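You operate a simulated robot arm through the tools that you are given. There is no shell and no other tool.

Carry out the task below with a simulated robot arm. There is one attempt and no reset: what you move stays moved.

TASK
Unwind the mini blue bobbin fully and set it on the pack bench.
Fine: black knob to UNWIND, winder slider till EMPTY and left home, knob to WIND again, roller arm away before lifting. Leave the rest.
Where things are to end (x, y in the base frame): mini blue bobbin within 60 mm of [730, -100].
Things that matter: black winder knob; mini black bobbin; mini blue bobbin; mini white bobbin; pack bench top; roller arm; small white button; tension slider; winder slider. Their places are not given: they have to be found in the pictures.

It is judged by the outcome, as a careful person would: the job done as asked, and still so three seconds after it is handed in. It fails if anything else is knocked over, pushed out of place, dropped, spilled or broken.

THE ROBOT
A 6-joint arm with a two-finger gripper, fixed in place. Base frame: the origin is at the foot of the arm, x ahead of it, y to its left, z up. Lengths are in mm, angles in degrees, forces in N, time in s.
Its first joint turns from -166.0 to 166.0 degrees. Payload 1.71 kg.
The TCP is the grasp point between the finger pads, 20 mm short of the fingertips. In the tool frame z runs along the fingers and y along their closing line. The gripper opens to 96 mm. The gripper's body begins 113 mm behind the TCP.
Orientation is that of the tool frame in the base frame, as a unit quaternion [x, y, z, w]. With the fingers straight down and closing along the base's y, the tool's x points along the base's -x, its y along +y and its z along -z.

THE INTERFACE
- The arm moves only by the tool arm_command. Its argument "plan" is a list of rows, each an object (a shift or turn left out is 0, a gripper value left out holds the last) with "slide": the shift along the base's x, y, z in units of 100 mm (1.0 is 100 mm), a list of three; "angular": the turn, a rotation vector about the base's x, y, z in units of 180 degrees (1.0 is 180 degrees), a list of three; "fingers": the opening in per cent of the stroke, from 0 (shut) to 100 (fully open). In form: [{"slide": [tx, ty, tz], "angular": [ax, ay, az], "fingers": fingers}, ...]. A call has 1 to 20 rows; each row is the pose to reach, as a shift and turn from the pose commanded when the call began. A call with a number of a shift or a turn outside -1 to 1 is refused whole. A row lasts 0.2 s, in which the tool goes at most 50 mm and 8.6 degrees; a call with a longer step from one row to the next is refused whole, and so is a gripper value outside its range. Where a pose cannot be reached the arm comes as near as it can. A force on the tool above 70 N (or 10 N above the force at the start of the call, whichever is more), or a blocked arm, ends the call early, and 0.2 s more pass. The fingers move at their own pace (about 45 mm/s each) and stop on an object; they squeeze with about 27 N. The grip force told is the motor's: it shows also when the fingers shut on nothing. Time passes only in rows, and 0.2 s behind the last, so rows that repeat a pose let the fingers close. The reply holds the time, the measured pose of the TCP, the force on the tool along the base axes, the opening and the grip force, in the units named above and with some noise, with the torque about the TCP (base axes, N m) and any sound that the robot's microphone picked up.
- Cameras (640 x 400 px; columns grow to the right, rows downward): "scene" is fixed at [49.4, -500.1, 1350.7]; the picture's right is [0.55, -0.83, 0.00], its down [-0.31, -0.21, -0.93] and it looks along [0.77, 0.51, -0.38] (base axes); focal length 324 px, centre (320, 200). "wrist" rides on the gripper at [66, 14, -145] in the tool frame; the picture's right is [-0.21, 0.98, 0.00], its down [-0.88, -0.18, -0.45] and it looks along [-0.44, -0.09, 0.90] (tool axes); focal length 275 px, centre (320, 200).
- capture(camera): a new picture of that camera. It takes no simulated time.
- slide_trunk(by): slides the trunk up (or, below 0, down) by that many mm; the arm rides with it, the base frame stays. It gives what a move gives, with no picture.
- probe_pixels(camera, pixels): for up to 12 pixels [column, row] of the newest picture of that camera ("zoom" is the newest enlarged one), the place [x, y, z] in the base frame of the surface seen there, good to about 2 mm. It takes no simulated time.
- zoom(camera, box): a new picture of the part [left, top, right, bottom] of that camera's present view, enlarged. It takes no simulated time.
- finish_job(): hands the job in; it is judged then, once.

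Unless the task says otherwise, let go and move clear before handing in.

The tools are called after "Call:" by a JSON object that holds its "name" and its "arguments". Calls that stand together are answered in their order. arm_command: Moves the arm, as the interface text tells. Its arguments: {"type":"object","properties":{"plan":{"type":"array","items":{"type":"object","properties":{"slide":{"type":"array","items":{"type":"number"}},"angular":{"type":"array","items":{"type":"number"}},"fingers":{"type":"number"}}}}},"required":["plan"]} The other tools are called the same way: slide_trunk (by) slides the trunk up or down; capture (camera) takes a picture; probe_pixels (camera, pixels) gives the place of the surface under pixels of a picture; zoom (camera, box) takes an enlarged picture of a part of a camera's view; finish_job () hands the job in.

At the start:

```text
time: 0.0
tcp_pos: [503.9, 115.1, 1090.7]
ee_rot: [0.0, 1.0, 0.0, -0.001]
contact_force: [-0.5, -0.2, 0.1]
moment: [-0.01, -0.01, -0.02]
grip_width: 95.9
grasp_force: 0.0
trunk travel left (down, up): [-175.0, 215.0]
```

scene: 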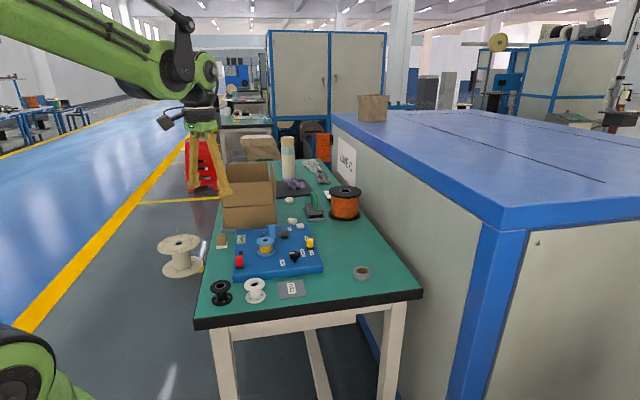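
wrist: 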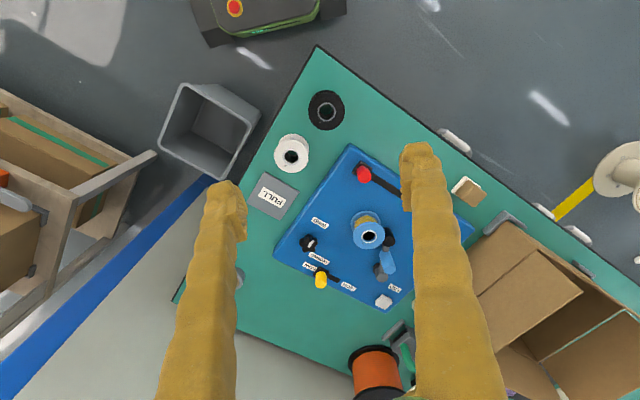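

The scene picture shows the blue winder panel around (275,252) with a blue bobbin on it, and black and white bobbins near (221,292) and (255,290). I'll zoom in on both cameras to read the labels.

Call:
{"name": "zoom", "arguments": {"camera": "scene", "box": [195, 210, 345, 310]}}

Call:
{"name": "zoom", "arguments": {"camera": "wrist", "box": [240, 80, 480, 330]}}

```text
4.00 times, centred on (270, 260) of scene
```

zoom: 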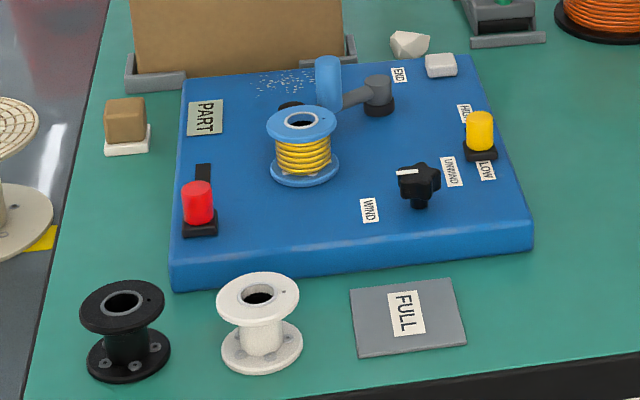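

```text
1.60 times, centred on (360, 205) of wrist
```

zoom: 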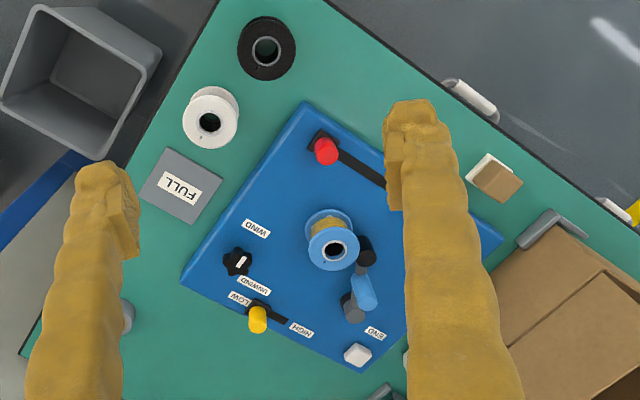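

The zooms show the red slider (winder slider probably), yellow slider (LOW/HIGH, tension), black knob between WIND and UNWIND, and the roller arm beside the bobbin. I'll probe positions on the wrist zoom now.

Call:
{"name": "probe_pixels", "arguments": {"camera": "zoom", "pixels": [[266, 52], [209, 121], [182, 185], [326, 150], [334, 250], [237, 262], [258, 320], [364, 250], [364, 292], [352, 307], [358, 354], [256, 228]]}}

Call:
{"name": "probe_pixels", "arguments": {"camera": "scene", "pixels": [[221, 285], [255, 283], [292, 289], [244, 258], [265, 245], [295, 256], [310, 243], [276, 230], [289, 232], [306, 227], [246, 238], [362, 273]]}}

Call:
{"name": "zoom", "arguments": {"camera": "wrist", "box": [330, 140, 430, 200]}}

```text
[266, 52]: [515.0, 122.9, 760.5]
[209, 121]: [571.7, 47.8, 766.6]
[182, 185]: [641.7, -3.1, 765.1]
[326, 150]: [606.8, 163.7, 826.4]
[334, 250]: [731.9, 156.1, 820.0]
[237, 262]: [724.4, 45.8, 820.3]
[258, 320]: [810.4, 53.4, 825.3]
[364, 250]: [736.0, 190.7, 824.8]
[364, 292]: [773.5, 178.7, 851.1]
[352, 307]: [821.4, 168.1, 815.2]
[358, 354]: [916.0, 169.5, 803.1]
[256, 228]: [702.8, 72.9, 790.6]
```

```text
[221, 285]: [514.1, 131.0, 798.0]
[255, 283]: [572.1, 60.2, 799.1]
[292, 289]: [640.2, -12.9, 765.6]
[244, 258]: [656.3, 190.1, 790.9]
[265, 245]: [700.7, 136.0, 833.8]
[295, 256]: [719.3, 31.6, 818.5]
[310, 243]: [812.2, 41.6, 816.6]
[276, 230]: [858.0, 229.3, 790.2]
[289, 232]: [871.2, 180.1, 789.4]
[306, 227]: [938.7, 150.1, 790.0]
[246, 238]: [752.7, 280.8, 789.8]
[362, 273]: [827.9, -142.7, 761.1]
```

```text
6.40 times, centred on (380, 170) of wrist
```

zoom: 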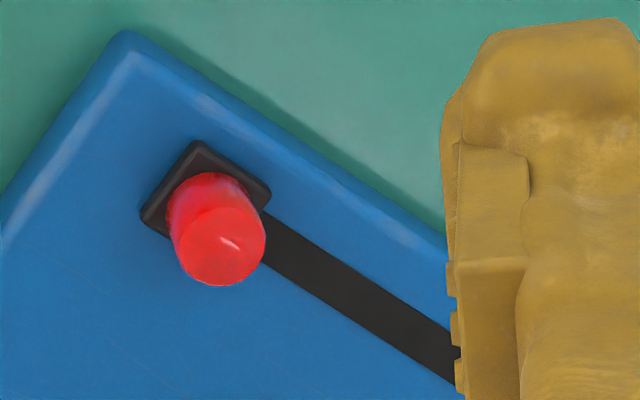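

The bench top is at z≈760 and the panel top at z≈790, with the winder bobbin near (715,150), knob near (722,40) and red slider near (605,165). A finger hides the slider's slot at wrist (430,230), so I'll shift the arm sideways for a clear view.

Call:
{"name": "arm_command", "arguments": {"plan": [{"slide": [0, 0.4, 0], "fingers": 100}, {"slide": [0, 0.8, 0]}, {"slide": [0.3, 1.0, 0]}, {"slide": [0.6, 1.0, 0]}]}}

Call:
{"name": "capture", "arguments": {"camera": "wrist"}}

Call:
{"name": "zoom", "arguments": {"camera": "scene", "box": [230, 220, 320, 280]}}

```text
time: 1.0
tcp_pos: [549.7, 213.8, 1097.2]
ee_rot: [-0.001, 1.0, 0.0, 0.007]
contact_force: [-0.3, 0.3, 0.0]
moment: [-0.01, -0.07, -0.01]
grip_width: 96.0
grasp_force: 0.1
trunk travel left (down, up): [-175.0, 215.0]
```

```text
taken
```

wrist: 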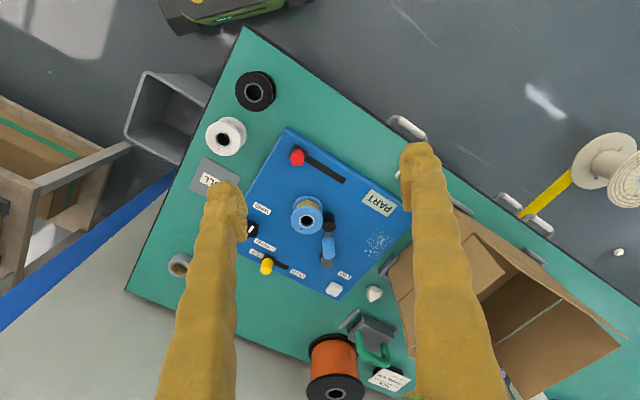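

```text
6.67 times, centred on (275, 250) of scene
```

zoom: 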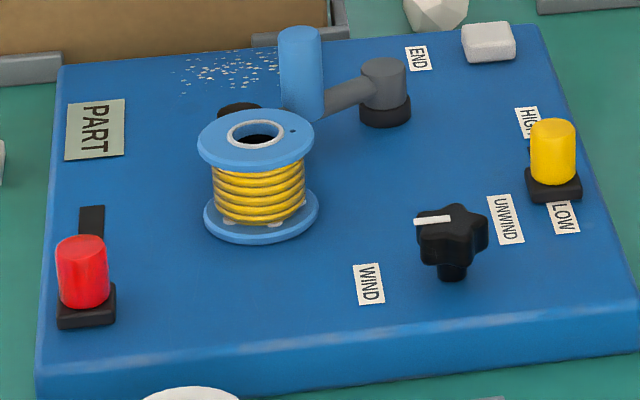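

The wrist picture shows the whole panel now: red slider at (297,157) with its slot running to (345,180), the display plate "PART" at (380,202), and the roller arm at (328,240). I'll zoom in and probe these.

Call:
{"name": "zoom", "arguments": {"camera": "wrist", "box": [235, 120, 415, 310]}}

Call:
{"name": "arm_command", "arguments": {"plan": [{"slide": [0, 0, 0]}]}}

```text
2.11 times, centred on (325, 215) of wrist
```

zoom: 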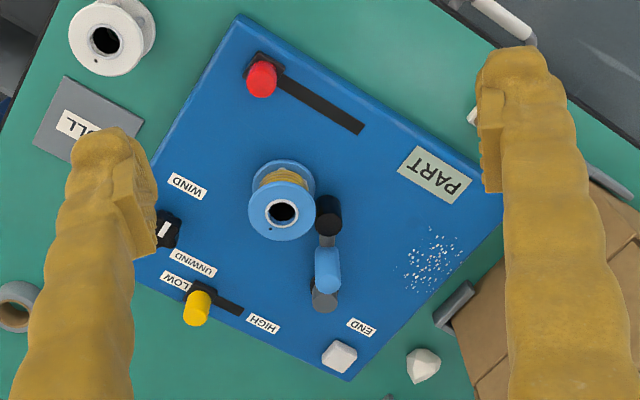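

```text
time: 1.4
tcp_pos: [549.0, 214.0, 1095.9]
ee_rot: [-0.001, 1.0, 0.001, 0.006]
contact_force: [0.7, 0.0, -0.5]
moment: [-0.02, 0.01, 0.02]
grip_width: 96.2
grasp_force: 0.0
trunk travel left (down, up): [-175.0, 215.0]
```

The reading shows the arm stopped at about (549, 214, 1096), a bit short of the command, so reach is limited at this height. I'll probe the panel features in the wrist zoom.

Call:
{"name": "probe_pixels", "arguments": {"camera": "zoom", "pixels": [[262, 80], [283, 92], [360, 128], [282, 210], [309, 190], [327, 208], [327, 255], [323, 293], [188, 187], [193, 263], [163, 228], [436, 172]]}}

Call:
{"name": "probe_pixels", "arguments": {"camera": "zoom", "pixels": [[240, 15], [498, 215], [348, 380], [198, 308], [340, 355], [423, 365], [325, 285], [330, 240], [435, 255], [275, 70], [327, 265], [300, 180]]}}

```text
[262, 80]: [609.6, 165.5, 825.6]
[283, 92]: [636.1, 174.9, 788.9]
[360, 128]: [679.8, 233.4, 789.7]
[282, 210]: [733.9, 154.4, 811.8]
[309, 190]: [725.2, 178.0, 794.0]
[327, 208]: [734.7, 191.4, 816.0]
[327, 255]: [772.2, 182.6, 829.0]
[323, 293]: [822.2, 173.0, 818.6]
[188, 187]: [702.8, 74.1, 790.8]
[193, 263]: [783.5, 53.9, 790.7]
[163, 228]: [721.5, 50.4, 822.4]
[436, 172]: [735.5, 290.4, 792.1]
```

```text
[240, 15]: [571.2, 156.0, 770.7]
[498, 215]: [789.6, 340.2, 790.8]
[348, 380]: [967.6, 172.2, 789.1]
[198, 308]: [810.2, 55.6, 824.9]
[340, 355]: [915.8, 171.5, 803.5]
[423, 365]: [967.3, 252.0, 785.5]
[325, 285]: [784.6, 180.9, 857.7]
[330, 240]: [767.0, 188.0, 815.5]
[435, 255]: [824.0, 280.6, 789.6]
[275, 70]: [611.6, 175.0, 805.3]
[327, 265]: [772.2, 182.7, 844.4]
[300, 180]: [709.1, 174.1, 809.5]
```

The probes place the roller arm pivot near (822,173), its blue handle near (778,183) and the black roller near (735,191), touching the bobbin at about (715,150). I'll lower the arm towards the panel for closer views.

Call:
{"name": "arm_command", "arguments": {"plan": [{"slide": [0.2, -0.2, -0.3]}, {"slide": [0.4, -0.4, -0.6]}, {"slide": [0.6, -0.6, -0.9]}, {"slide": [0.6, -0.6, -0.9]}]}}

Call:
{"name": "capture", "arguments": {"camera": "wrist"}}

```text
time: 2.4
tcp_pos: [609.9, 155.3, 1011.1]
ee_rot: [-0.001, 1.0, 0.001, 0.007]
contact_force: [1.0, -0.3, -0.7]
moment: [0.01, 0.06, 0.0]
grip_width: 96.0
grasp_force: 0.1
trunk travel left (down, up): [-175.0, 215.0]
```

```text
taken
```

wrist: 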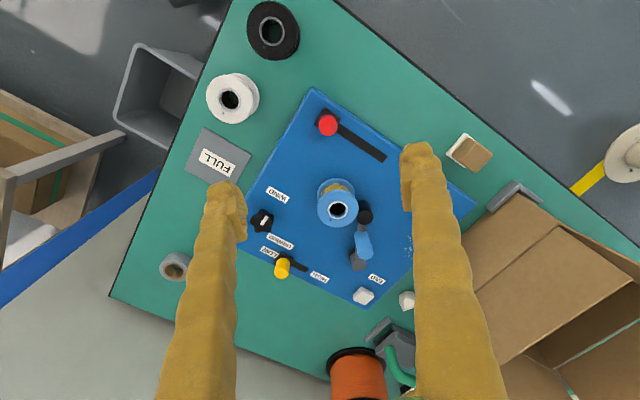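

The wrist view shows the panel clear between the fingers, with the knob at (262,222) and slider at (327,124); the arm is at (610,155,1011). I'll go lower and forward.

Call:
{"name": "arm_command", "arguments": {"plan": [{"slide": [0.15, -0.1, -0.3]}, {"slide": [0.3, -0.2, -0.6]}, {"slide": [0.45, -0.35, -0.75]}, {"slide": [0.45, -0.35, -0.75]}]}}

Call:
{"name": "capture", "arguments": {"camera": "wrist"}}

```text
time: 3.4
tcp_pos: [654.9, 117.7, 935.0]
ee_rot: [0.0, 1.0, 0.0, 0.007]
contact_force: [0.3, 0.0, -0.4]
moment: [0.0, -0.02, 0.02]
grip_width: 96.3
grasp_force: 0.1
trunk travel left (down, up): [-175.0, 215.0]
```

```text
taken
```

wrist: 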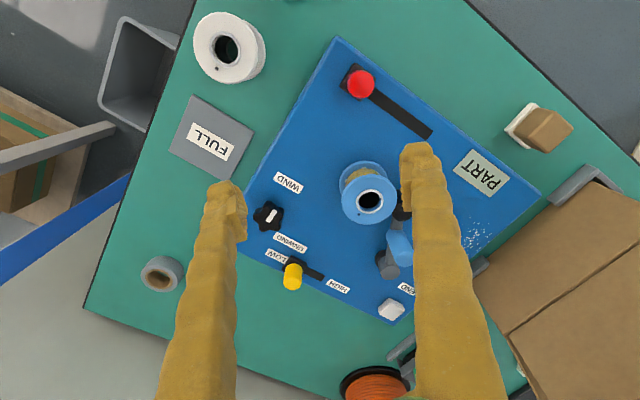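

The view is closer now: knob at (268,216), slider at (360,85), bobbin at (368,195). I'll zoom on the knob, slider and roller arm.

Call:
{"name": "zoom", "arguments": {"camera": "wrist", "box": [235, 165, 365, 300]}}

Call:
{"name": "probe_pixels", "arguments": {"camera": "wrist", "pixels": [[268, 216], [292, 275], [360, 84], [430, 134], [369, 202], [356, 220], [394, 210], [344, 190], [369, 163], [483, 170], [288, 182], [290, 243]]}}

Call:
{"name": "zoom", "arguments": {"camera": "wrist", "box": [320, 50, 450, 185]}}

```text
2.96 times, centred on (300, 232) of wrist
```

zoom: 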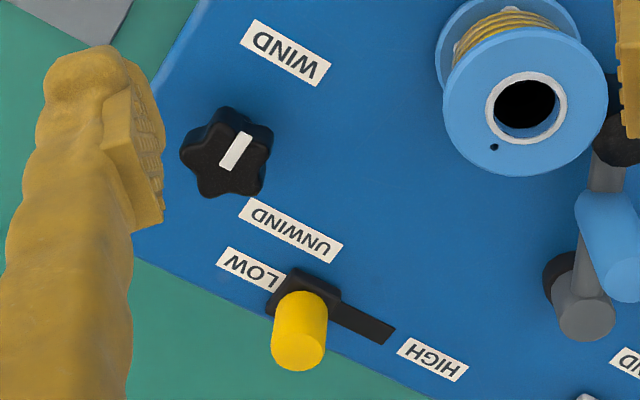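

```text
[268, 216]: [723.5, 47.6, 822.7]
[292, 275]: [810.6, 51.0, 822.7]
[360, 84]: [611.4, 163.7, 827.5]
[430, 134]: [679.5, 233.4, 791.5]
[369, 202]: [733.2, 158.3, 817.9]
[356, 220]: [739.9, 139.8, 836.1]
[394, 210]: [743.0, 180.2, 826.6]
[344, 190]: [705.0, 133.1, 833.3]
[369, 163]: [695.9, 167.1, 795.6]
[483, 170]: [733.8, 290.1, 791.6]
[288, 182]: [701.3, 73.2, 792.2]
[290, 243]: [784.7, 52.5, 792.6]
```

```text
2.96 times, centred on (385, 118) of wrist
```

zoom: 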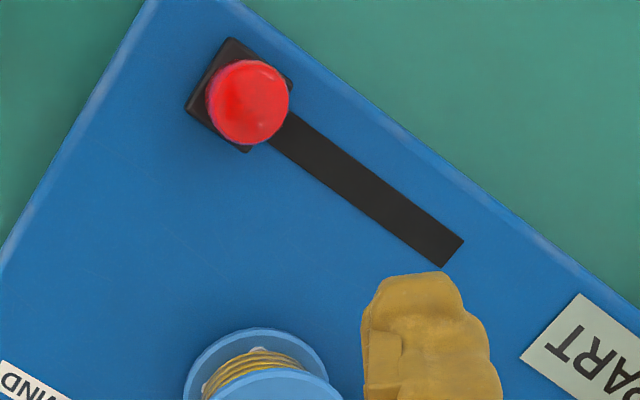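

The knob's white mark at zoom (236,151) points towards WIND (about 130° in the base), with the knob's centre at about (723,47,822) and UNWIND lying clockwise seen from above. I'll move over the knob, align the fingers with its mark, and narrow the opening.

Call:
{"name": "arm_command", "arguments": {"plan": [{"slide": [0.14, -0.14, 0], "angular": [0, 0, 0.0444], "fingers": 60}, {"slide": [0.28, -0.28, 0], "angular": [0, 0, 0.0888]}, {"slide": [0.42, -0.42, 0], "angular": [0, 0, 0.1333]}, {"slide": [0.56, -0.56, 0], "angular": [0, 0, 0.1777]}, {"slide": [0.67, -0.71, 0], "angular": [0, 0, 0.2222]}, {"slide": [0.67, -0.71, 0], "angular": [0, 0, 0.2222]}]}}

Call:
{"name": "capture", "arguments": {"camera": "wrist"}}

Call:
{"name": "capture", "arguments": {"camera": "scene"}}

```text
time: 4.8
tcp_pos: [720.7, 46.8, 934.5]
ee_rot: [-0.343, 0.939, 0.004, 0.007]
contact_force: [-0.4, 0.2, 0.2]
moment: [0.01, 0.01, 0.01]
grip_width: 57.4
grasp_force: 0.1
trunk travel left (down, up): [-175.0, 215.0]
```

```text
taken
```

wrist: 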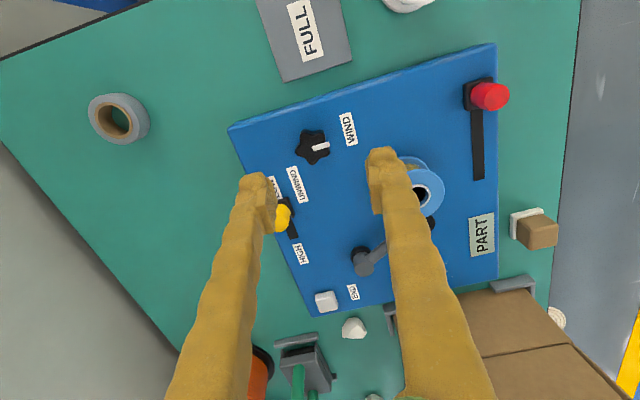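

```text
taken
```

scene: 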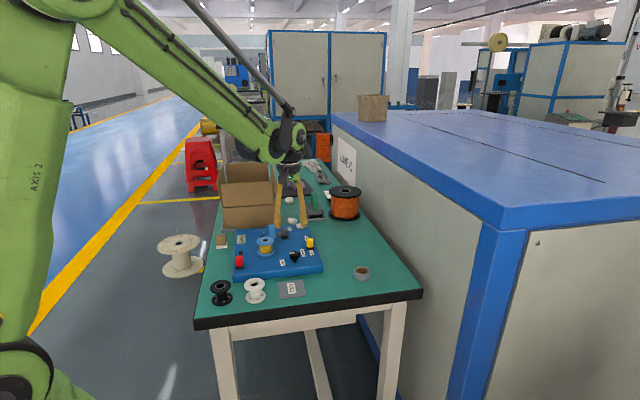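

The fingers are now lined up with the knob's mark; the knob is at (313,147) with WIND to the right at (348,129) and UNWIND below at (299,184). I'll zoom in to measure the knob centre precisely.

Call:
{"name": "zoom", "arguments": {"camera": "wrist", "box": [265, 100, 375, 210]}}

Call:
{"name": "probe_pixels", "arguments": {"camera": "wrist", "pixels": [[313, 147], [325, 146], [348, 129], [295, 184], [302, 184], [313, 160], [298, 147], [316, 134], [490, 97], [430, 187], [427, 165], [365, 262]]}}

```text
3.64 times, centred on (320, 155) of wrist
```

zoom: 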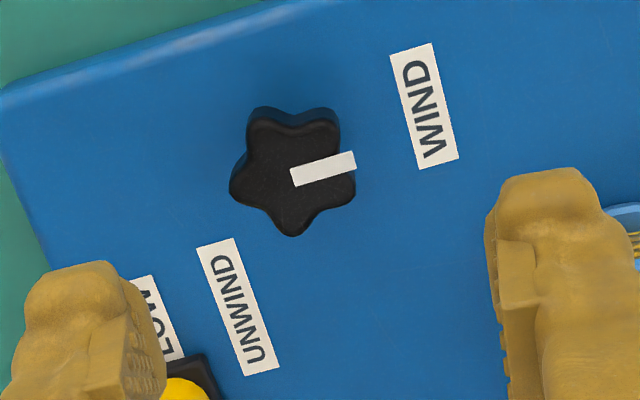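

```text
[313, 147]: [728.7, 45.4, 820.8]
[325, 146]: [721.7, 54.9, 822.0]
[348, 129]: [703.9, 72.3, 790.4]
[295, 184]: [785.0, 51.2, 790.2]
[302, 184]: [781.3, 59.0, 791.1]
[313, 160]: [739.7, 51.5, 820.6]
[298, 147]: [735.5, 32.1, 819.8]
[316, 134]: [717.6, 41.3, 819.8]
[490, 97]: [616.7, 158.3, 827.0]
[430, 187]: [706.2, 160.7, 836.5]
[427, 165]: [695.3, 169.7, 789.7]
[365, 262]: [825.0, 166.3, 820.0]
```

The knob's centre appears near zoom (293,172), with its mark running out to (355,160). I'll probe the five lobe tips and the mark ends to fix its centre.

Call:
{"name": "probe_pixels", "arguments": {"camera": "zoom", "pixels": [[258, 124], [331, 127], [347, 190], [292, 229], [238, 186], [293, 172], [296, 177], [350, 162], [424, 105], [238, 307], [294, 115], [270, 210]]}}

```text
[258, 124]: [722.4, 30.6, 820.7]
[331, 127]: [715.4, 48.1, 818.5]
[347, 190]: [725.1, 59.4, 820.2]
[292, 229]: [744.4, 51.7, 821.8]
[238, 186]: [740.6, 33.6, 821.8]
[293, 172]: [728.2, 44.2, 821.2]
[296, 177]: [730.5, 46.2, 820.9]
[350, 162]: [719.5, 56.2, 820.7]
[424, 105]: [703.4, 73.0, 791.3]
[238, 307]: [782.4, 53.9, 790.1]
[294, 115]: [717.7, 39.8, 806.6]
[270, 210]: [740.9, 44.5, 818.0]
```

The lobe tips average to a knob centre of about (729,45) with the mark at about 136°. I'll centre on it and lower to just above the knob, then check.

Call:
{"name": "arm_command", "arguments": {"plan": [{"slide": [0.08, -0.02, -0.2], "angular": [0, 0, 0.022]}, {"slide": [0.08, -0.02, -0.5], "angular": [0, 0, 0.022]}, {"slide": [0.08, -0.02, -0.8], "angular": [0, 0, 0.022]}, {"slide": [0.08, -0.02, -0.8], "angular": [0, 0, 0.022]}]}}

Call:
{"name": "capture", "arguments": {"camera": "wrist"}}

Call:
{"name": "zoom", "arguments": {"camera": "scene", "box": [230, 215, 340, 285]}}

```text
time: 5.8
tcp_pos: [727.5, 43.9, 851.5]
ee_rot: [-0.374, 0.927, 0.003, 0.006]
contact_force: [-0.1, -0.4, 0.0]
moment: [-0.01, -0.01, 0.02]
grip_width: 57.7
grasp_force: 0.0
trunk travel left (down, up): [-175.0, 215.0]
```

```text
taken
```

wrist: 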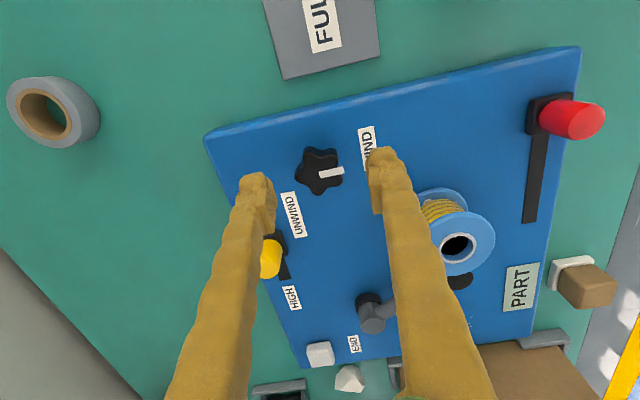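

```text
5.71 times, centred on (285, 250) of scene
```

zoom: 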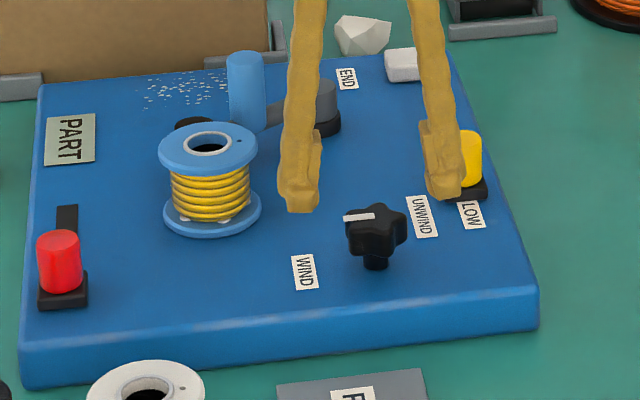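

The scene zoom shows the fingers straddling the knob just above it, and the wrist view has the knob centred between them at (320,170). I'll descend to z≈815 and close on the knob.

Call:
{"name": "arm_command", "arguments": {"plan": [{"slide": [0, 0.01, -0.2], "fingers": 60}, {"slide": [0, 0.01, -0.36]}, {"slide": [0, 0.01, -0.36], "fingers": 20}, {"slide": [0, 0.01, -0.36], "fingers": 0}, {"slide": [0, 0.01, -0.36], "fingers": 0}, {"slide": [0, 0.01, -0.36], "fingers": 0}, {"slide": [0, 0.01, -0.36], "fingers": 0}]}}

Call:
{"name": "capture", "arguments": {"camera": "wrist"}}

Call:
{"name": "zoom", "arguments": {"camera": "scene", "box": [230, 215, 340, 285]}}

```text
time: 7.4
tcp_pos: [729.8, 43.6, 816.6]
ee_rot: [-0.374, 0.927, 0.003, 0.006]
contact_force: [41.0, -35.9, 17.3]
moment: [-0.69, -0.55, -0.05]
grip_width: 31.8
grasp_force: 35.3
trunk travel left (down, up): [-175.0, 215.0]
```

```text
taken
```

wrist: 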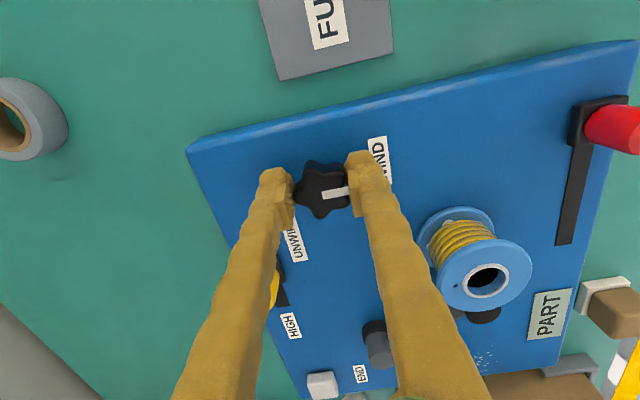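

```text
5.71 times, centred on (285, 250) of scene
```

zoom: 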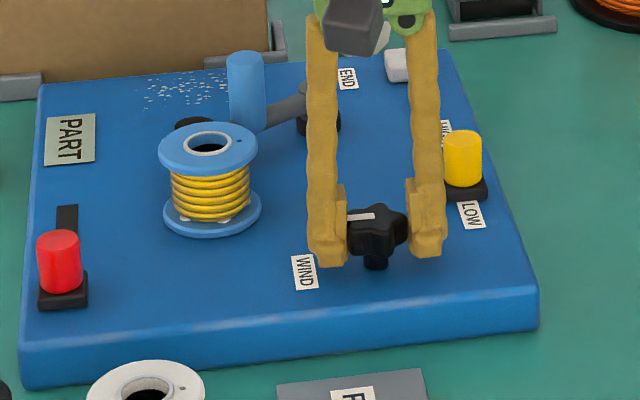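

The fingers hold the knob (31.8 mm), but the force reading (41, -36) says the gripper is off-centre along the closing line. I'll ease it a couple of millimetres along +x, -y to balance the grip.

Call:
{"name": "arm_command", "arguments": {"plan": [{"slide": [0.015, -0.013, 0], "fingers": 0}, {"slide": [0.025, -0.022, -0.005], "fingers": 0}, {"slide": [0.025, -0.022, -0.005], "fingers": 0}]}}

```text
time: 8.2
tcp_pos: [730.3, 42.4, 816.7]
ee_rot: [-0.374, 0.927, 0.004, 0.007]
contact_force: [29.2, -17.4, 25.8]
moment: [-0.35, -0.59, -0.04]
grip_width: 31.7
grasp_force: 34.7
trunk travel left (down, up): [-175.0, 215.0]
```

Balance improved, with the remaining force (29, -17, 26). I'll shift a little more and raise by about 1.5 mm to remove the upward load.

Call:
{"name": "arm_command", "arguments": {"plan": [{"slide": [0.01, -0.006, 0.008], "fingers": 0}, {"slide": [0.02, -0.011, 0.016], "fingers": 0}, {"slide": [0.02, -0.011, 0.016], "fingers": 0}]}}

```text
time: 9.0
tcp_pos: [730.6, 44.4, 816.6]
ee_rot: [-0.374, 0.927, 0.004, 0.005]
contact_force: [-17.6, -9.7, -20.3]
moment: [-0.19, 0.25, 0.04]
grip_width: 31.8
grasp_force: 34.9
trunk travel left (down, up): [-175.0, 215.0]
```

Slightly overshot: the force is now (-18, -10, -20). I'll make a final sub-millimetre correction.

Call:
{"name": "arm_command", "arguments": {"plan": [{"slide": [-0.004, -0.002, -0.004], "fingers": 0}, {"slide": [-0.007, -0.004, -0.007], "fingers": 0}, {"slide": [-0.007, -0.004, -0.007], "fingers": 0}]}}

```text
time: 9.8
tcp_pos: [731.8, 42.8, 818.8]
ee_rot: [-0.375, 0.927, 0.004, 0.006]
contact_force: [-21.2, -1.0, -12.0]
moment: [-0.08, 0.31, 0.05]
grip_width: 32.0
grasp_force: 35.5
trunk travel left (down, up): [-175.0, 215.0]
```

The loads are small now, so I'll start turning the knob clockwise by 24° and watch the torque.

Call:
{"name": "arm_command", "arguments": {"plan": [{"angular": [0, 0, -0.022], "fingers": 0}, {"angular": [0, 0, -0.044], "fingers": 0}, {"angular": [0, 0, -0.067], "fingers": 0}, {"angular": [0, 0, -0.1], "fingers": 0}, {"angular": [0, 0, -0.133], "fingers": 0}]}}

Call:
{"name": "zoom", "arguments": {"camera": "wrist", "box": [240, 120, 400, 260]}}

```text
time: 11.0
tcp_pos: [731.3, 44.5, 818.9]
ee_rot: [-0.173, 0.985, 0.001, 0.007]
contact_force: [-25.2, -7.7, -11.4]
moment: [-0.1, 0.41, 0.04]
grip_width: 31.4
grasp_force: 35.3
trunk travel left (down, up): [-175.0, 215.0]
```

```text
2.86 times, centred on (320, 190) of wrist
```

zoom: 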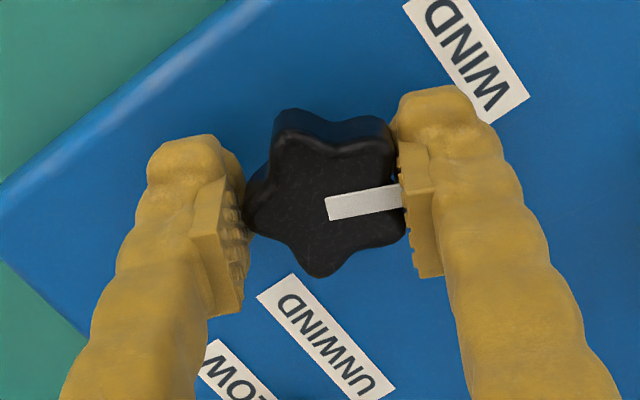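

The zoom shows the knob turning with the fingers (mark at (365,203) still against the right finger), and torque stays low. I'll continue turning.

Call:
{"name": "arm_command", "arguments": {"plan": [{"slide": [-0.005, 0, -0.003], "angular": [0, 0, -0.044], "fingers": 0}, {"slide": [-0.005, 0, -0.003], "angular": [0, 0, -0.088], "fingers": 0}, {"slide": [-0.005, 0, -0.003], "angular": [0, 0, -0.133], "fingers": 0}, {"slide": [-0.005, 0, -0.003], "angular": [0, 0, -0.177], "fingers": 0}, {"slide": [-0.005, 0, -0.003], "angular": [0, 0, -0.222], "fingers": 0}]}}

Call:
{"name": "zoom", "arguments": {"camera": "wrist", "box": [240, 120, 400, 260]}}

```text
time: 12.2
tcp_pos: [731.8, 44.4, 818.9]
ee_rot: [0.173, 0.985, -0.002, 0.007]
contact_force: [-24.2, -15.3, -2.2]
moment: [-0.16, 0.31, 0.09]
grip_width: 31.7
grasp_force: 35.2
trunk travel left (down, up): [-175.0, 215.0]
```

```text
2.86 times, centred on (320, 190) of wrist
```

zoom: 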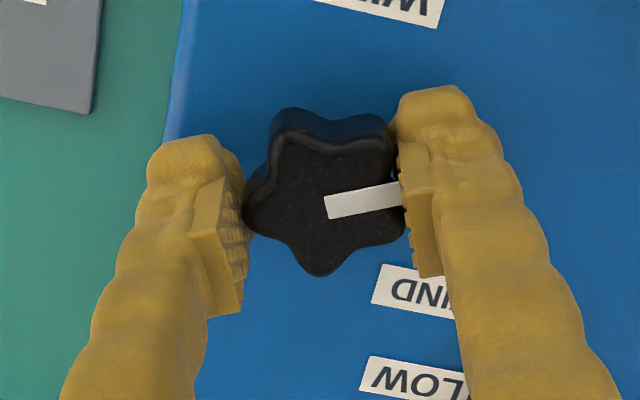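

The knob has turned 64° without a stop or sound. I'll continue another 32° in steps, watching for torque or a click.

Call:
{"name": "arm_command", "arguments": {"plan": [{"slide": [-0.004, -0.004, 0], "angular": [0, 0, -0.03], "fingers": 0}, {"slide": [-0.004, -0.004, 0], "angular": [0, 0, -0.06], "fingers": 0}, {"slide": [-0.004, -0.004, 0], "angular": [0, 0, -0.09], "fingers": 0}, {"slide": [-0.004, -0.004, 0], "angular": [0, 0, -0.12], "fingers": 0}, {"slide": [-0.004, -0.004, 0], "angular": [0, 0, -0.144], "fingers": 0}]}}

Call:
{"name": "zoom", "arguments": {"camera": "wrist", "box": [220, 100, 420, 280]}}

```text
time: 13.4
tcp_pos: [730.4, 43.7, 818.5]
ee_rot: [0.39, 0.921, -0.003, 0.006]
contact_force: [-29.6, -1.8, 1.6]
moment: [0.26, 0.7, 0.05]
grip_width: 31.9
grasp_force: 35.4
trunk travel left (down, up): [-175.0, 215.0]
```

```text
2.22 times, centred on (320, 190) of wrist
```

zoom: 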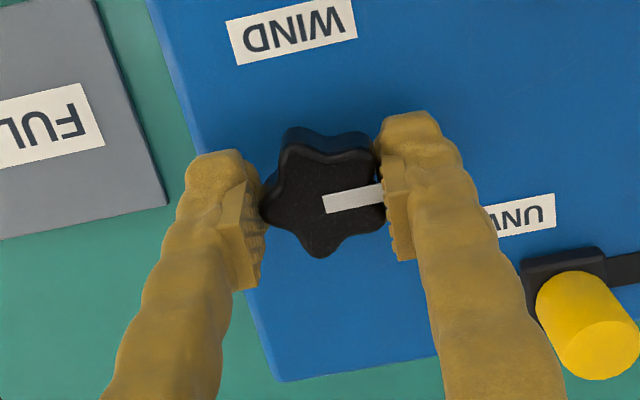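

The knob is at about 90° of turn with no stop yet, and UNWIND (zoom (520,215)) is still further clockwise of the mark. I'll keep turning gently.

Call:
{"name": "arm_command", "arguments": {"plan": [{"slide": [-0.005, 0, 0], "angular": [0, 0, -0.022], "fingers": 0}, {"slide": [-0.007, 0, 0], "angular": [0, 0, -0.044], "fingers": 0}, {"slide": [-0.007, 0, 0], "angular": [0, 0, -0.067], "fingers": 0}]}}

Call:
{"name": "zoom", "arguments": {"camera": "wrist", "box": [220, 100, 420, 280]}}

```text
time: 14.2
tcp_pos: [729.6, 42.9, 818.6]
ee_rot: [0.484, 0.875, -0.003, 0.006]
contact_force: [-30.0, -2.2, -2.7]
moment: [0.04, 0.4, 0.09]
grip_width: 31.7
grasp_force: 34.3
trunk travel left (down, up): [-175.0, 215.0]
```

```text
2.22 times, centred on (320, 190) of wrist
```

zoom: 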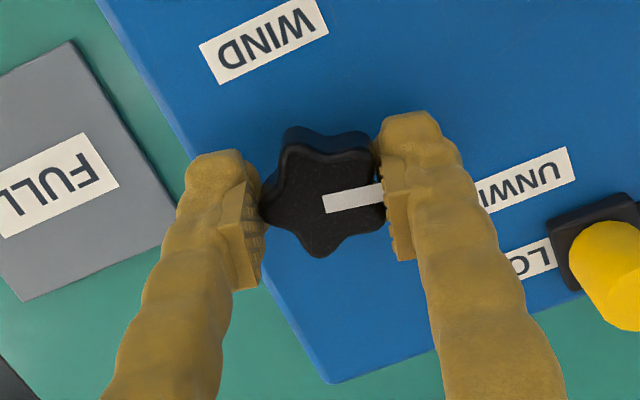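

The mark is now close to pointing at UNWIND (zoom (520,182)), though no stop or sound has occurred. I'll turn a bit further in small steps.

Call:
{"name": "arm_command", "arguments": {"plan": [{"slide": [-0.007, 0, 0], "angular": [0, 0, -0.022], "fingers": 0}, {"slide": [-0.01, 0, 0], "angular": [0, 0, -0.044], "fingers": 0}, {"slide": [-0.01, 0, 0], "angular": [0, 0, -0.067], "fingers": 0}]}}

Call:
{"name": "zoom", "arguments": {"camera": "wrist", "box": [220, 100, 420, 280]}}

Call:
{"name": "zoom", "arguments": {"camera": "scene", "box": [230, 215, 340, 285]}}

```text
time: 15.0
tcp_pos: [729.3, 42.6, 819.2]
ee_rot: [0.573, 0.819, -0.004, 0.005]
contact_force: [-19.9, 1.8, -11.9]
moment: [-0.17, 0.08, 0.03]
grip_width: 31.6
grasp_force: 35.3
trunk travel left (down, up): [-175.0, 215.0]
```

```text
2.22 times, centred on (320, 190) of wrist
```

zoom: 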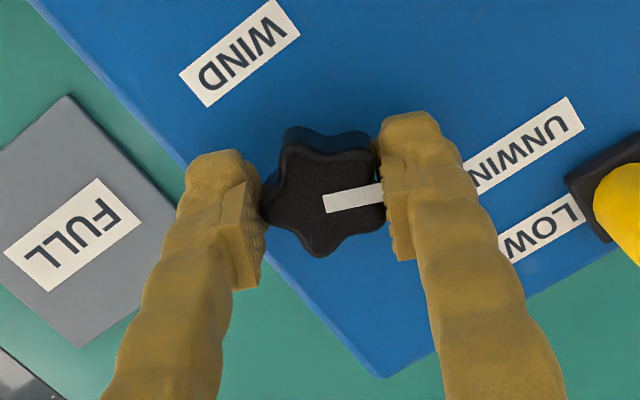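

```text
5.71 times, centred on (285, 250) of scene
```

zoom: 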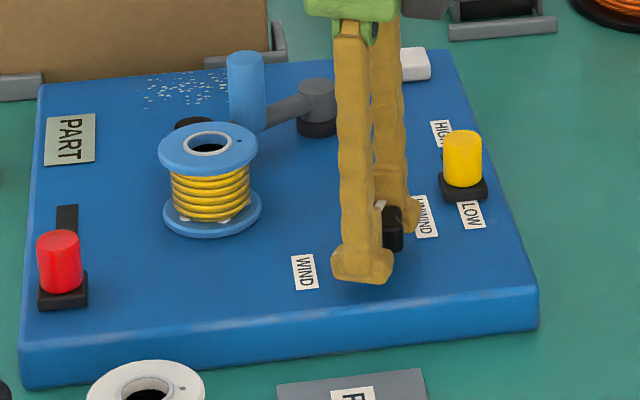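

Turned about 114° with little torque; the mark is at roughly 22° and the label UNWIND lies at about 10°. I'll turn another 12° and see if a stop shows up.

Call:
{"name": "arm_command", "arguments": {"plan": [{"slide": [-0.006, 0, -0.003], "angular": [0, 0, -0.022], "fingers": 0}, {"slide": [-0.006, 0, -0.003], "angular": [0, 0, -0.044], "fingers": 0}, {"slide": [-0.006, 0, -0.003], "angular": [0, 0, -0.067], "fingers": 0}]}}

Call:
{"name": "zoom", "arguments": {"camera": "wrist", "box": [220, 100, 420, 280]}}

```text
time: 15.8
tcp_pos: [729.1, 41.5, 818.9]
ee_rot: [0.656, 0.755, -0.005, 0.005]
contact_force: [-2.9, 4.6, 8.8]
moment: [0.19, 0.06, 0.59]
grip_width: 32.0
grasp_force: 35.2
trunk travel left (down, up): [-175.0, 215.0]
```

```text
2.22 times, centred on (320, 190) of wrist
```

zoom: 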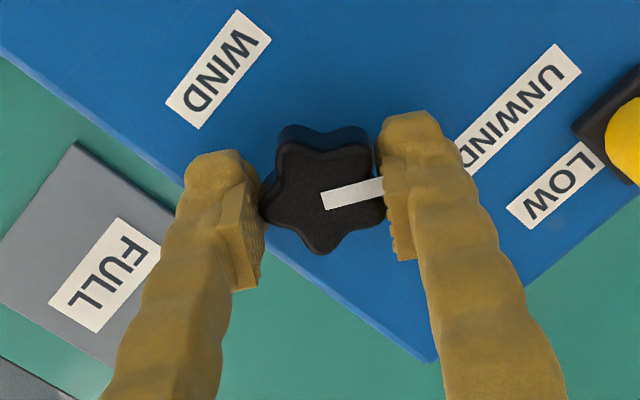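

The torque about z jumped to 0.59 N·m, so the knob has reached its UNWIND stop after about 120°. I'll open the fingers and lift clear.

Call:
{"name": "arm_command", "arguments": {"plan": [{"fingers": 30}, {"fingers": 55}, {"fingers": 60}, {"slide": [0, 0, 0.1], "fingers": 60}, {"slide": [0, 0, 0.4]}, {"slide": [0, 0, 0.8]}, {"slide": [0, 0, 0.8]}]}}

Call:
{"name": "capture", "arguments": {"camera": "wrist"}}

Call:
{"name": "zoom", "arguments": {"camera": "scene", "box": [230, 215, 340, 285]}}

```text
time: 17.4
tcp_pos: [731.5, 44.0, 899.7]
ee_rot: [0.656, 0.755, -0.005, 0.005]
contact_force: [0.3, -0.8, 0.4]
moment: [-0.03, -0.01, 0.0]
grip_width: 57.7
grasp_force: 0.0
trunk travel left (down, up): [-175.0, 215.0]
```

```text
taken
```

wrist: 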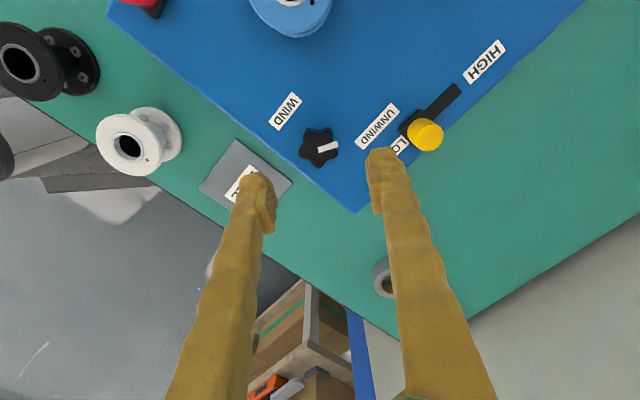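

```text
5.71 times, centred on (285, 250) of scene
```

zoom: 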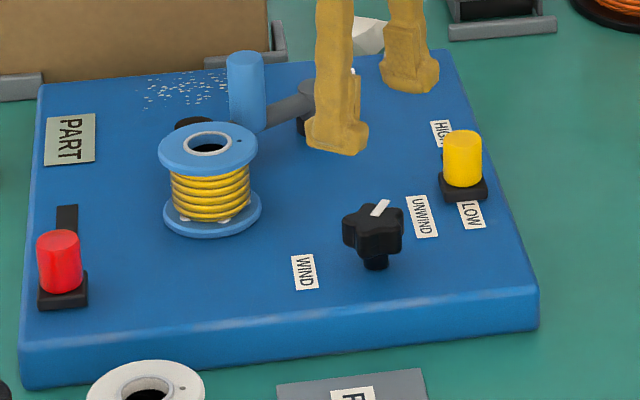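

The scene zoom shows the knob's mark pointing to UNWIND. Next I'll move towards the red winder slider, turning the fingers to line up with its slot, and probe its position and the nearby box on the way.

Call:
{"name": "arm_command", "arguments": {"plan": [{"slide": [-0.12, 0.12, 0.05], "angular": [0, 0, 0.04]}, {"slide": [-0.24, 0.24, 0.1], "angular": [0, 0, 0.08]}, {"slide": [-0.36, 0.36, 0.15], "angular": [0, 0, 0.12]}, {"slide": [-0.48, 0.48, 0.2], "angular": [0, 0, 0.16]}, {"slide": [-0.6, 0.6, 0.2], "angular": [0, 0, 0.2]}, {"slide": [-0.6, 0.6, 0.2], "angular": [0, 0, 0.2]}]}}

Call:
{"name": "arm_command", "arguments": {"plan": [{"slide": [-0.2, 0.2, 0]}, {"slide": [-0.4, 0.4, 0]}, {"slide": [-0.56, 0.6, 0]}, {"slide": [-0.56, 0.6, 0]}]}}

Call:
{"name": "capture", "arguments": {"camera": "wrist"}}

Call:
{"name": "probe_pixels", "arguments": {"camera": "scene", "pixels": [[223, 184], [273, 184], [250, 164], [270, 200], [222, 226], [272, 222]]}}

```text
time: 18.8
tcp_pos: [669.2, 104.3, 919.4]
ee_rot: [0.39, 0.921, -0.003, 0.006]
contact_force: [0.4, 0.2, -0.1]
moment: [-0.01, -0.05, -0.01]
grip_width: 57.6
grasp_force: 0.0
trunk travel left (down, up): [-175.0, 215.0]
```

```text
time: 19.8
tcp_pos: [613.0, 161.4, 918.2]
ee_rot: [0.391, 0.92, -0.003, 0.007]
contact_force: [0.0, -1.0, -0.9]
moment: [0.02, -0.04, -0.03]
grip_width: 57.6
grasp_force: 0.1
trunk travel left (down, up): [-175.0, 215.0]
```

```text
taken
```

wrist: 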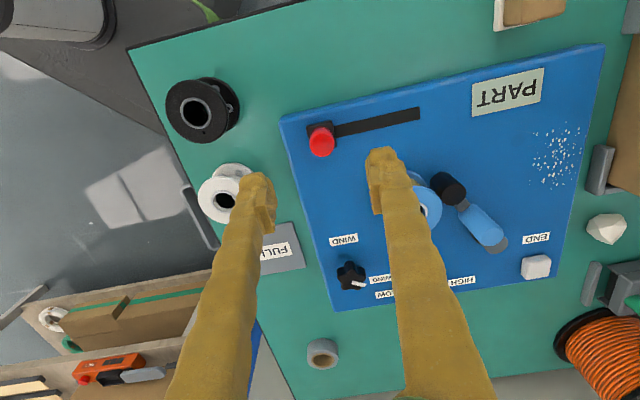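

```text
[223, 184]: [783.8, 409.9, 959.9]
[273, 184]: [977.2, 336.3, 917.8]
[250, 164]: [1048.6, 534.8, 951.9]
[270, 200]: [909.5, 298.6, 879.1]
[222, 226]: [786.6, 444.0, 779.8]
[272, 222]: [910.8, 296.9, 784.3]
```

The slot and closing line now look parallel in the wrist picture (slot from (335,130) to (420,110)). I'll zoom and probe the slider parts precisely.

Call:
{"name": "zoom", "arguments": {"camera": "wrist", "box": [290, 90, 430, 170]}}

```text
4.57 times, centred on (360, 130) of wrist
```

zoom: 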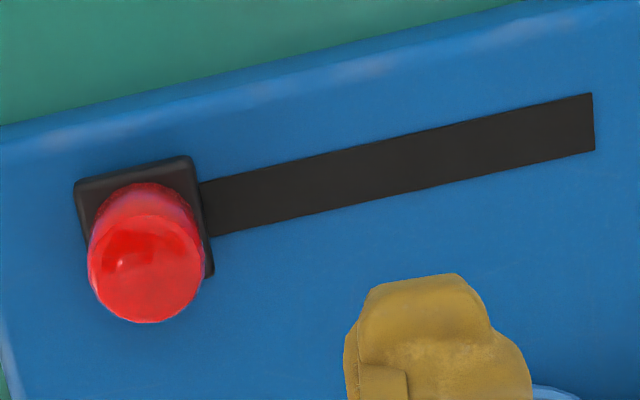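

Call:
{"name": "probe_pixels", "arguments": {"camera": "zoom", "pixels": [[146, 265], [95, 260], [198, 262], [146, 222], [146, 312], [88, 195], [190, 170], [208, 265], [205, 208], [592, 122], [400, 165], [300, 187]]}}

```text
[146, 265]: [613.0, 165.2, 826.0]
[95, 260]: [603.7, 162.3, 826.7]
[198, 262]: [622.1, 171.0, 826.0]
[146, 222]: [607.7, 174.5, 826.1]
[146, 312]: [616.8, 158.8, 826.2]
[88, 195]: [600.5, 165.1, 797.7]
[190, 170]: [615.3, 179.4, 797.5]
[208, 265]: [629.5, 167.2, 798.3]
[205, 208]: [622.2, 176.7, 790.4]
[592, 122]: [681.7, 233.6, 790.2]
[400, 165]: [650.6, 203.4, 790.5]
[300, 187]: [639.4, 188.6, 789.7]
```

The red knob's centre is about (613,166) with top z≈826, base top z≈798, and the slot runs at about 44° to its end near (682,234). I'll descend around the knob and grip it.

Call:
{"name": "arm_command", "arguments": {"plan": [{"slide": [0, 0.046, -0.3], "fingers": 60}, {"slide": [0, 0.046, -0.65]}, {"slide": [0, 0.046, -0.96]}, {"slide": [0, 0.046, -0.96]}]}}

Call:
{"name": "zoom", "arguments": {"camera": "scene", "box": [210, 220, 320, 290]}}

Call:
{"name": "capture", "arguments": {"camera": "wrist"}}

```text
time: 20.8
tcp_pos: [614.8, 166.0, 822.3]
ee_rot: [0.39, 0.921, -0.003, 0.006]
contact_force: [-0.5, 0.3, -0.3]
moment: [0.02, 0.03, -0.06]
grip_width: 57.5
grasp_force: 0.0
trunk travel left (down, up): [-175.0, 215.0]
```

```text
5.71 times, centred on (265, 255) of scene
```

zoom: 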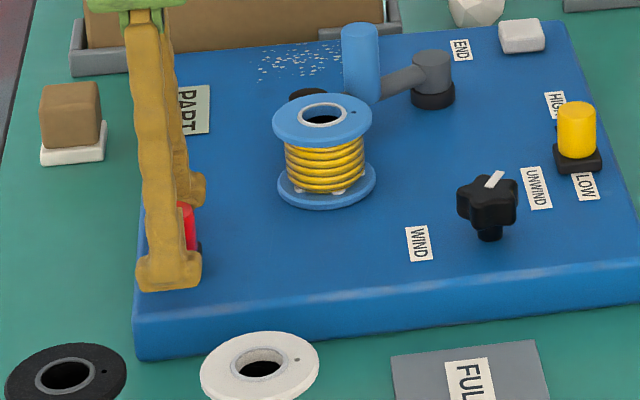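

```text
taken
```

wrist: 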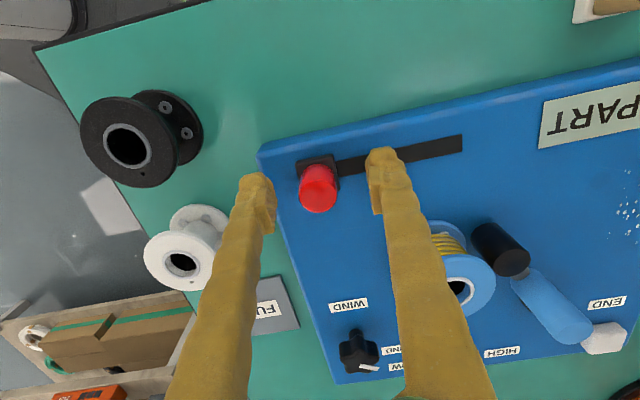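

The red knob sits centred between the fingers at (318,188). I'll close on it.

Call:
{"name": "arm_command", "arguments": {"plan": [{"fingers": 30}, {"fingers": 10}, {"fingers": 10}, {"fingers": 0}, {"fingers": 0}, {"fingers": 0}]}}

```text
time: 22.2
tcp_pos: [614.0, 166.4, 823.7]
ee_rot: [0.391, 0.92, -0.002, 0.006]
contact_force: [-0.8, 0.0, -2.7]
moment: [0.0, 0.03, -0.01]
grip_width: 21.6
grasp_force: 34.8
trunk travel left (down, up): [-175.0, 215.0]
```

The knob is held at 21.6 mm with almost no side load. I'll slide it 30 mm along the slot at a gentle pace and check forces and sounds.

Call:
{"name": "arm_command", "arguments": {"plan": [{"slide": [0.072, 0.069, 0], "fingers": 0}, {"slide": [0.145, 0.138, 0], "fingers": 0}, {"slide": [0.217, 0.207, 0], "fingers": 0}]}}

Call:
{"name": "zoom", "arguments": {"camera": "scene", "box": [210, 220, 320, 290]}}

```text
time: 23.0
tcp_pos: [635.3, 186.7, 822.7]
ee_rot: [0.391, 0.92, -0.003, 0.006]
contact_force: [-0.1, 1.2, 10.9]
moment: [0.04, 0.05, -0.01]
grip_width: 21.6
grasp_force: 34.9
trunk travel left (down, up): [-175.0, 215.0]
```

```text
5.71 times, centred on (265, 255) of scene
```

zoom: 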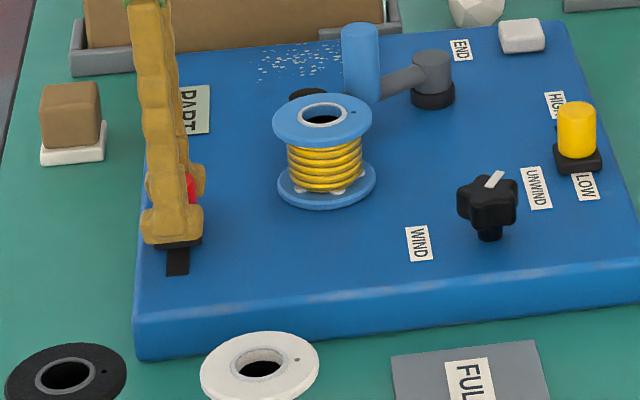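

The slider follows with low force. I'll carry on another 40 mm.

Call:
{"name": "arm_command", "arguments": {"plan": [{"slide": [0.072, 0.069, 0], "fingers": 0}, {"slide": [0.145, 0.138, 0], "fingers": 0}, {"slide": [0.217, 0.207, 0], "fingers": 0}, {"slide": [0.289, 0.276, 0], "fingers": 0}]}}

Call:
{"name": "zoom", "arguments": {"camera": "scene", "box": [210, 220, 320, 290]}}

Call:
{"name": "capture", "arguments": {"camera": "wrist"}}

```text
time: 24.0
tcp_pos: [663.8, 215.7, 823.5]
ee_rot: [0.39, 0.921, -0.003, 0.006]
contact_force: [-5.6, 6.9, 13.4]
moment: [0.32, 0.3, -0.04]
grip_width: 21.7
grasp_force: 34.9
trunk travel left (down, up): [-175.0, 215.0]
```

```text
5.71 times, centred on (265, 255) of scene
```

zoom: 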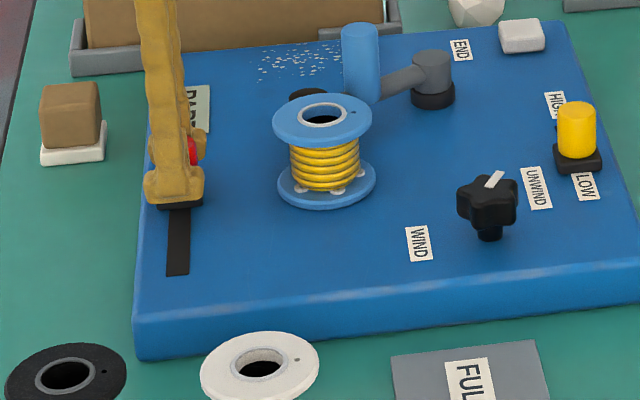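

```text
taken
```

wrist: 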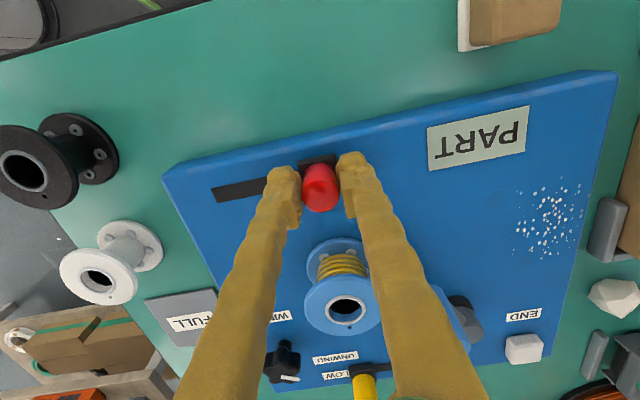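

The thread is getting thinner (zoom (325,168)) as the slider advances; the display still shows PART at (478,138). I'll continue to the slot's end in small steps.

Call:
{"name": "arm_command", "arguments": {"plan": [{"slide": [0.034, 0.036, 0.004], "fingers": 0}, {"slide": [0.07, 0.07, 0.004], "fingers": 0}, {"slide": [0.105, 0.105, 0.004], "fingers": 0}]}}

Call:
{"name": "zoom", "arguments": {"camera": "scene", "box": [210, 220, 320, 290]}}

Call:
{"name": "capture", "arguments": {"camera": "wrist"}}

```text
time: 24.8
tcp_pos: [674.1, 226.3, 821.1]
ee_rot: [0.391, 0.92, -0.002, 0.007]
contact_force: [-3.3, 4.4, -5.5]
moment: [0.03, 0.05, -0.01]
grip_width: 21.7
grasp_force: 35.2
trunk travel left (down, up): [-175.0, 215.0]
```

```text
5.71 times, centred on (265, 255) of scene
```

zoom: 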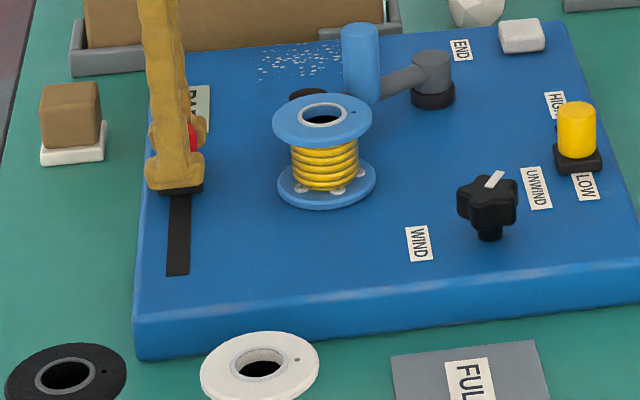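

```text
taken
```

wrist: 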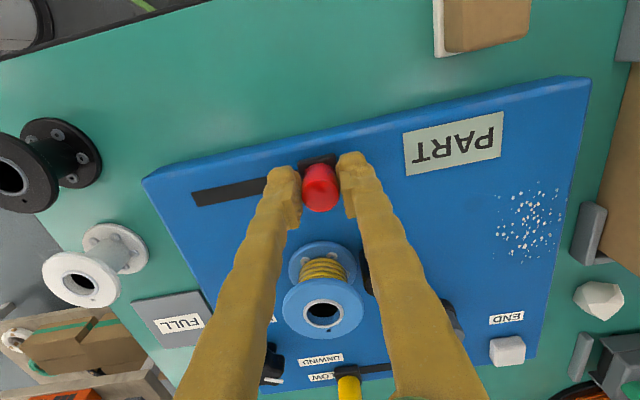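

Travel so far is about 85 mm and the thread keeps shrinking. I'll press on a few millimetres to find the end stop.

Call:
{"name": "arm_command", "arguments": {"plan": [{"slide": [0.014, 0.015, 0], "fingers": 0}, {"slide": [0.028, 0.029, 0], "fingers": 0}, {"slide": [0.028, 0.029, 0], "fingers": 0}]}}

```text
time: 25.6
tcp_pos: [676.4, 228.7, 822.5]
ee_rot: [0.391, 0.92, -0.003, 0.006]
contact_force: [-4.7, 0.4, -1.7]
moment: [-0.09, 0.0, -0.02]
grip_width: 21.7
grasp_force: 35.3
trunk travel left (down, up): [-175.0, 215.0]
```

Call:
{"name": "arm_command", "arguments": {"plan": [{"slide": [0.014, 0.015, 0], "fingers": 0}, {"slide": [0.028, 0.029, 0], "fingers": 0}, {"slide": [0.028, 0.029, 0], "fingers": 0}]}}

Call:
{"name": "zoom", "arguments": {"camera": "scene", "box": [210, 220, 320, 290]}}

Call:
{"name": "capture", "arguments": {"camera": "wrist"}}

```text
time: 26.4
tcp_pos: [677.8, 228.6, 822.3]
ee_rot: [0.391, 0.92, -0.004, 0.004]
contact_force: [-48.1, -38.9, -22.8]
moment: [-0.55, 0.23, -0.08]
grip_width: 22.3
grasp_force: 35.1
trunk travel left (down, up): [-175.0, 215.0]
```

```text
5.71 times, centred on (265, 255) of scene
```

zoom: 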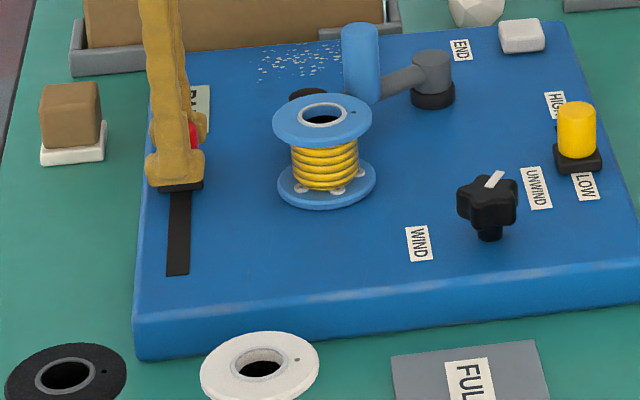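

```text
taken
```

wrist: 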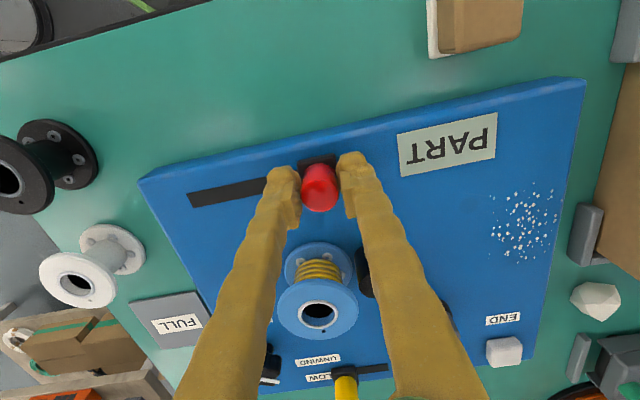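

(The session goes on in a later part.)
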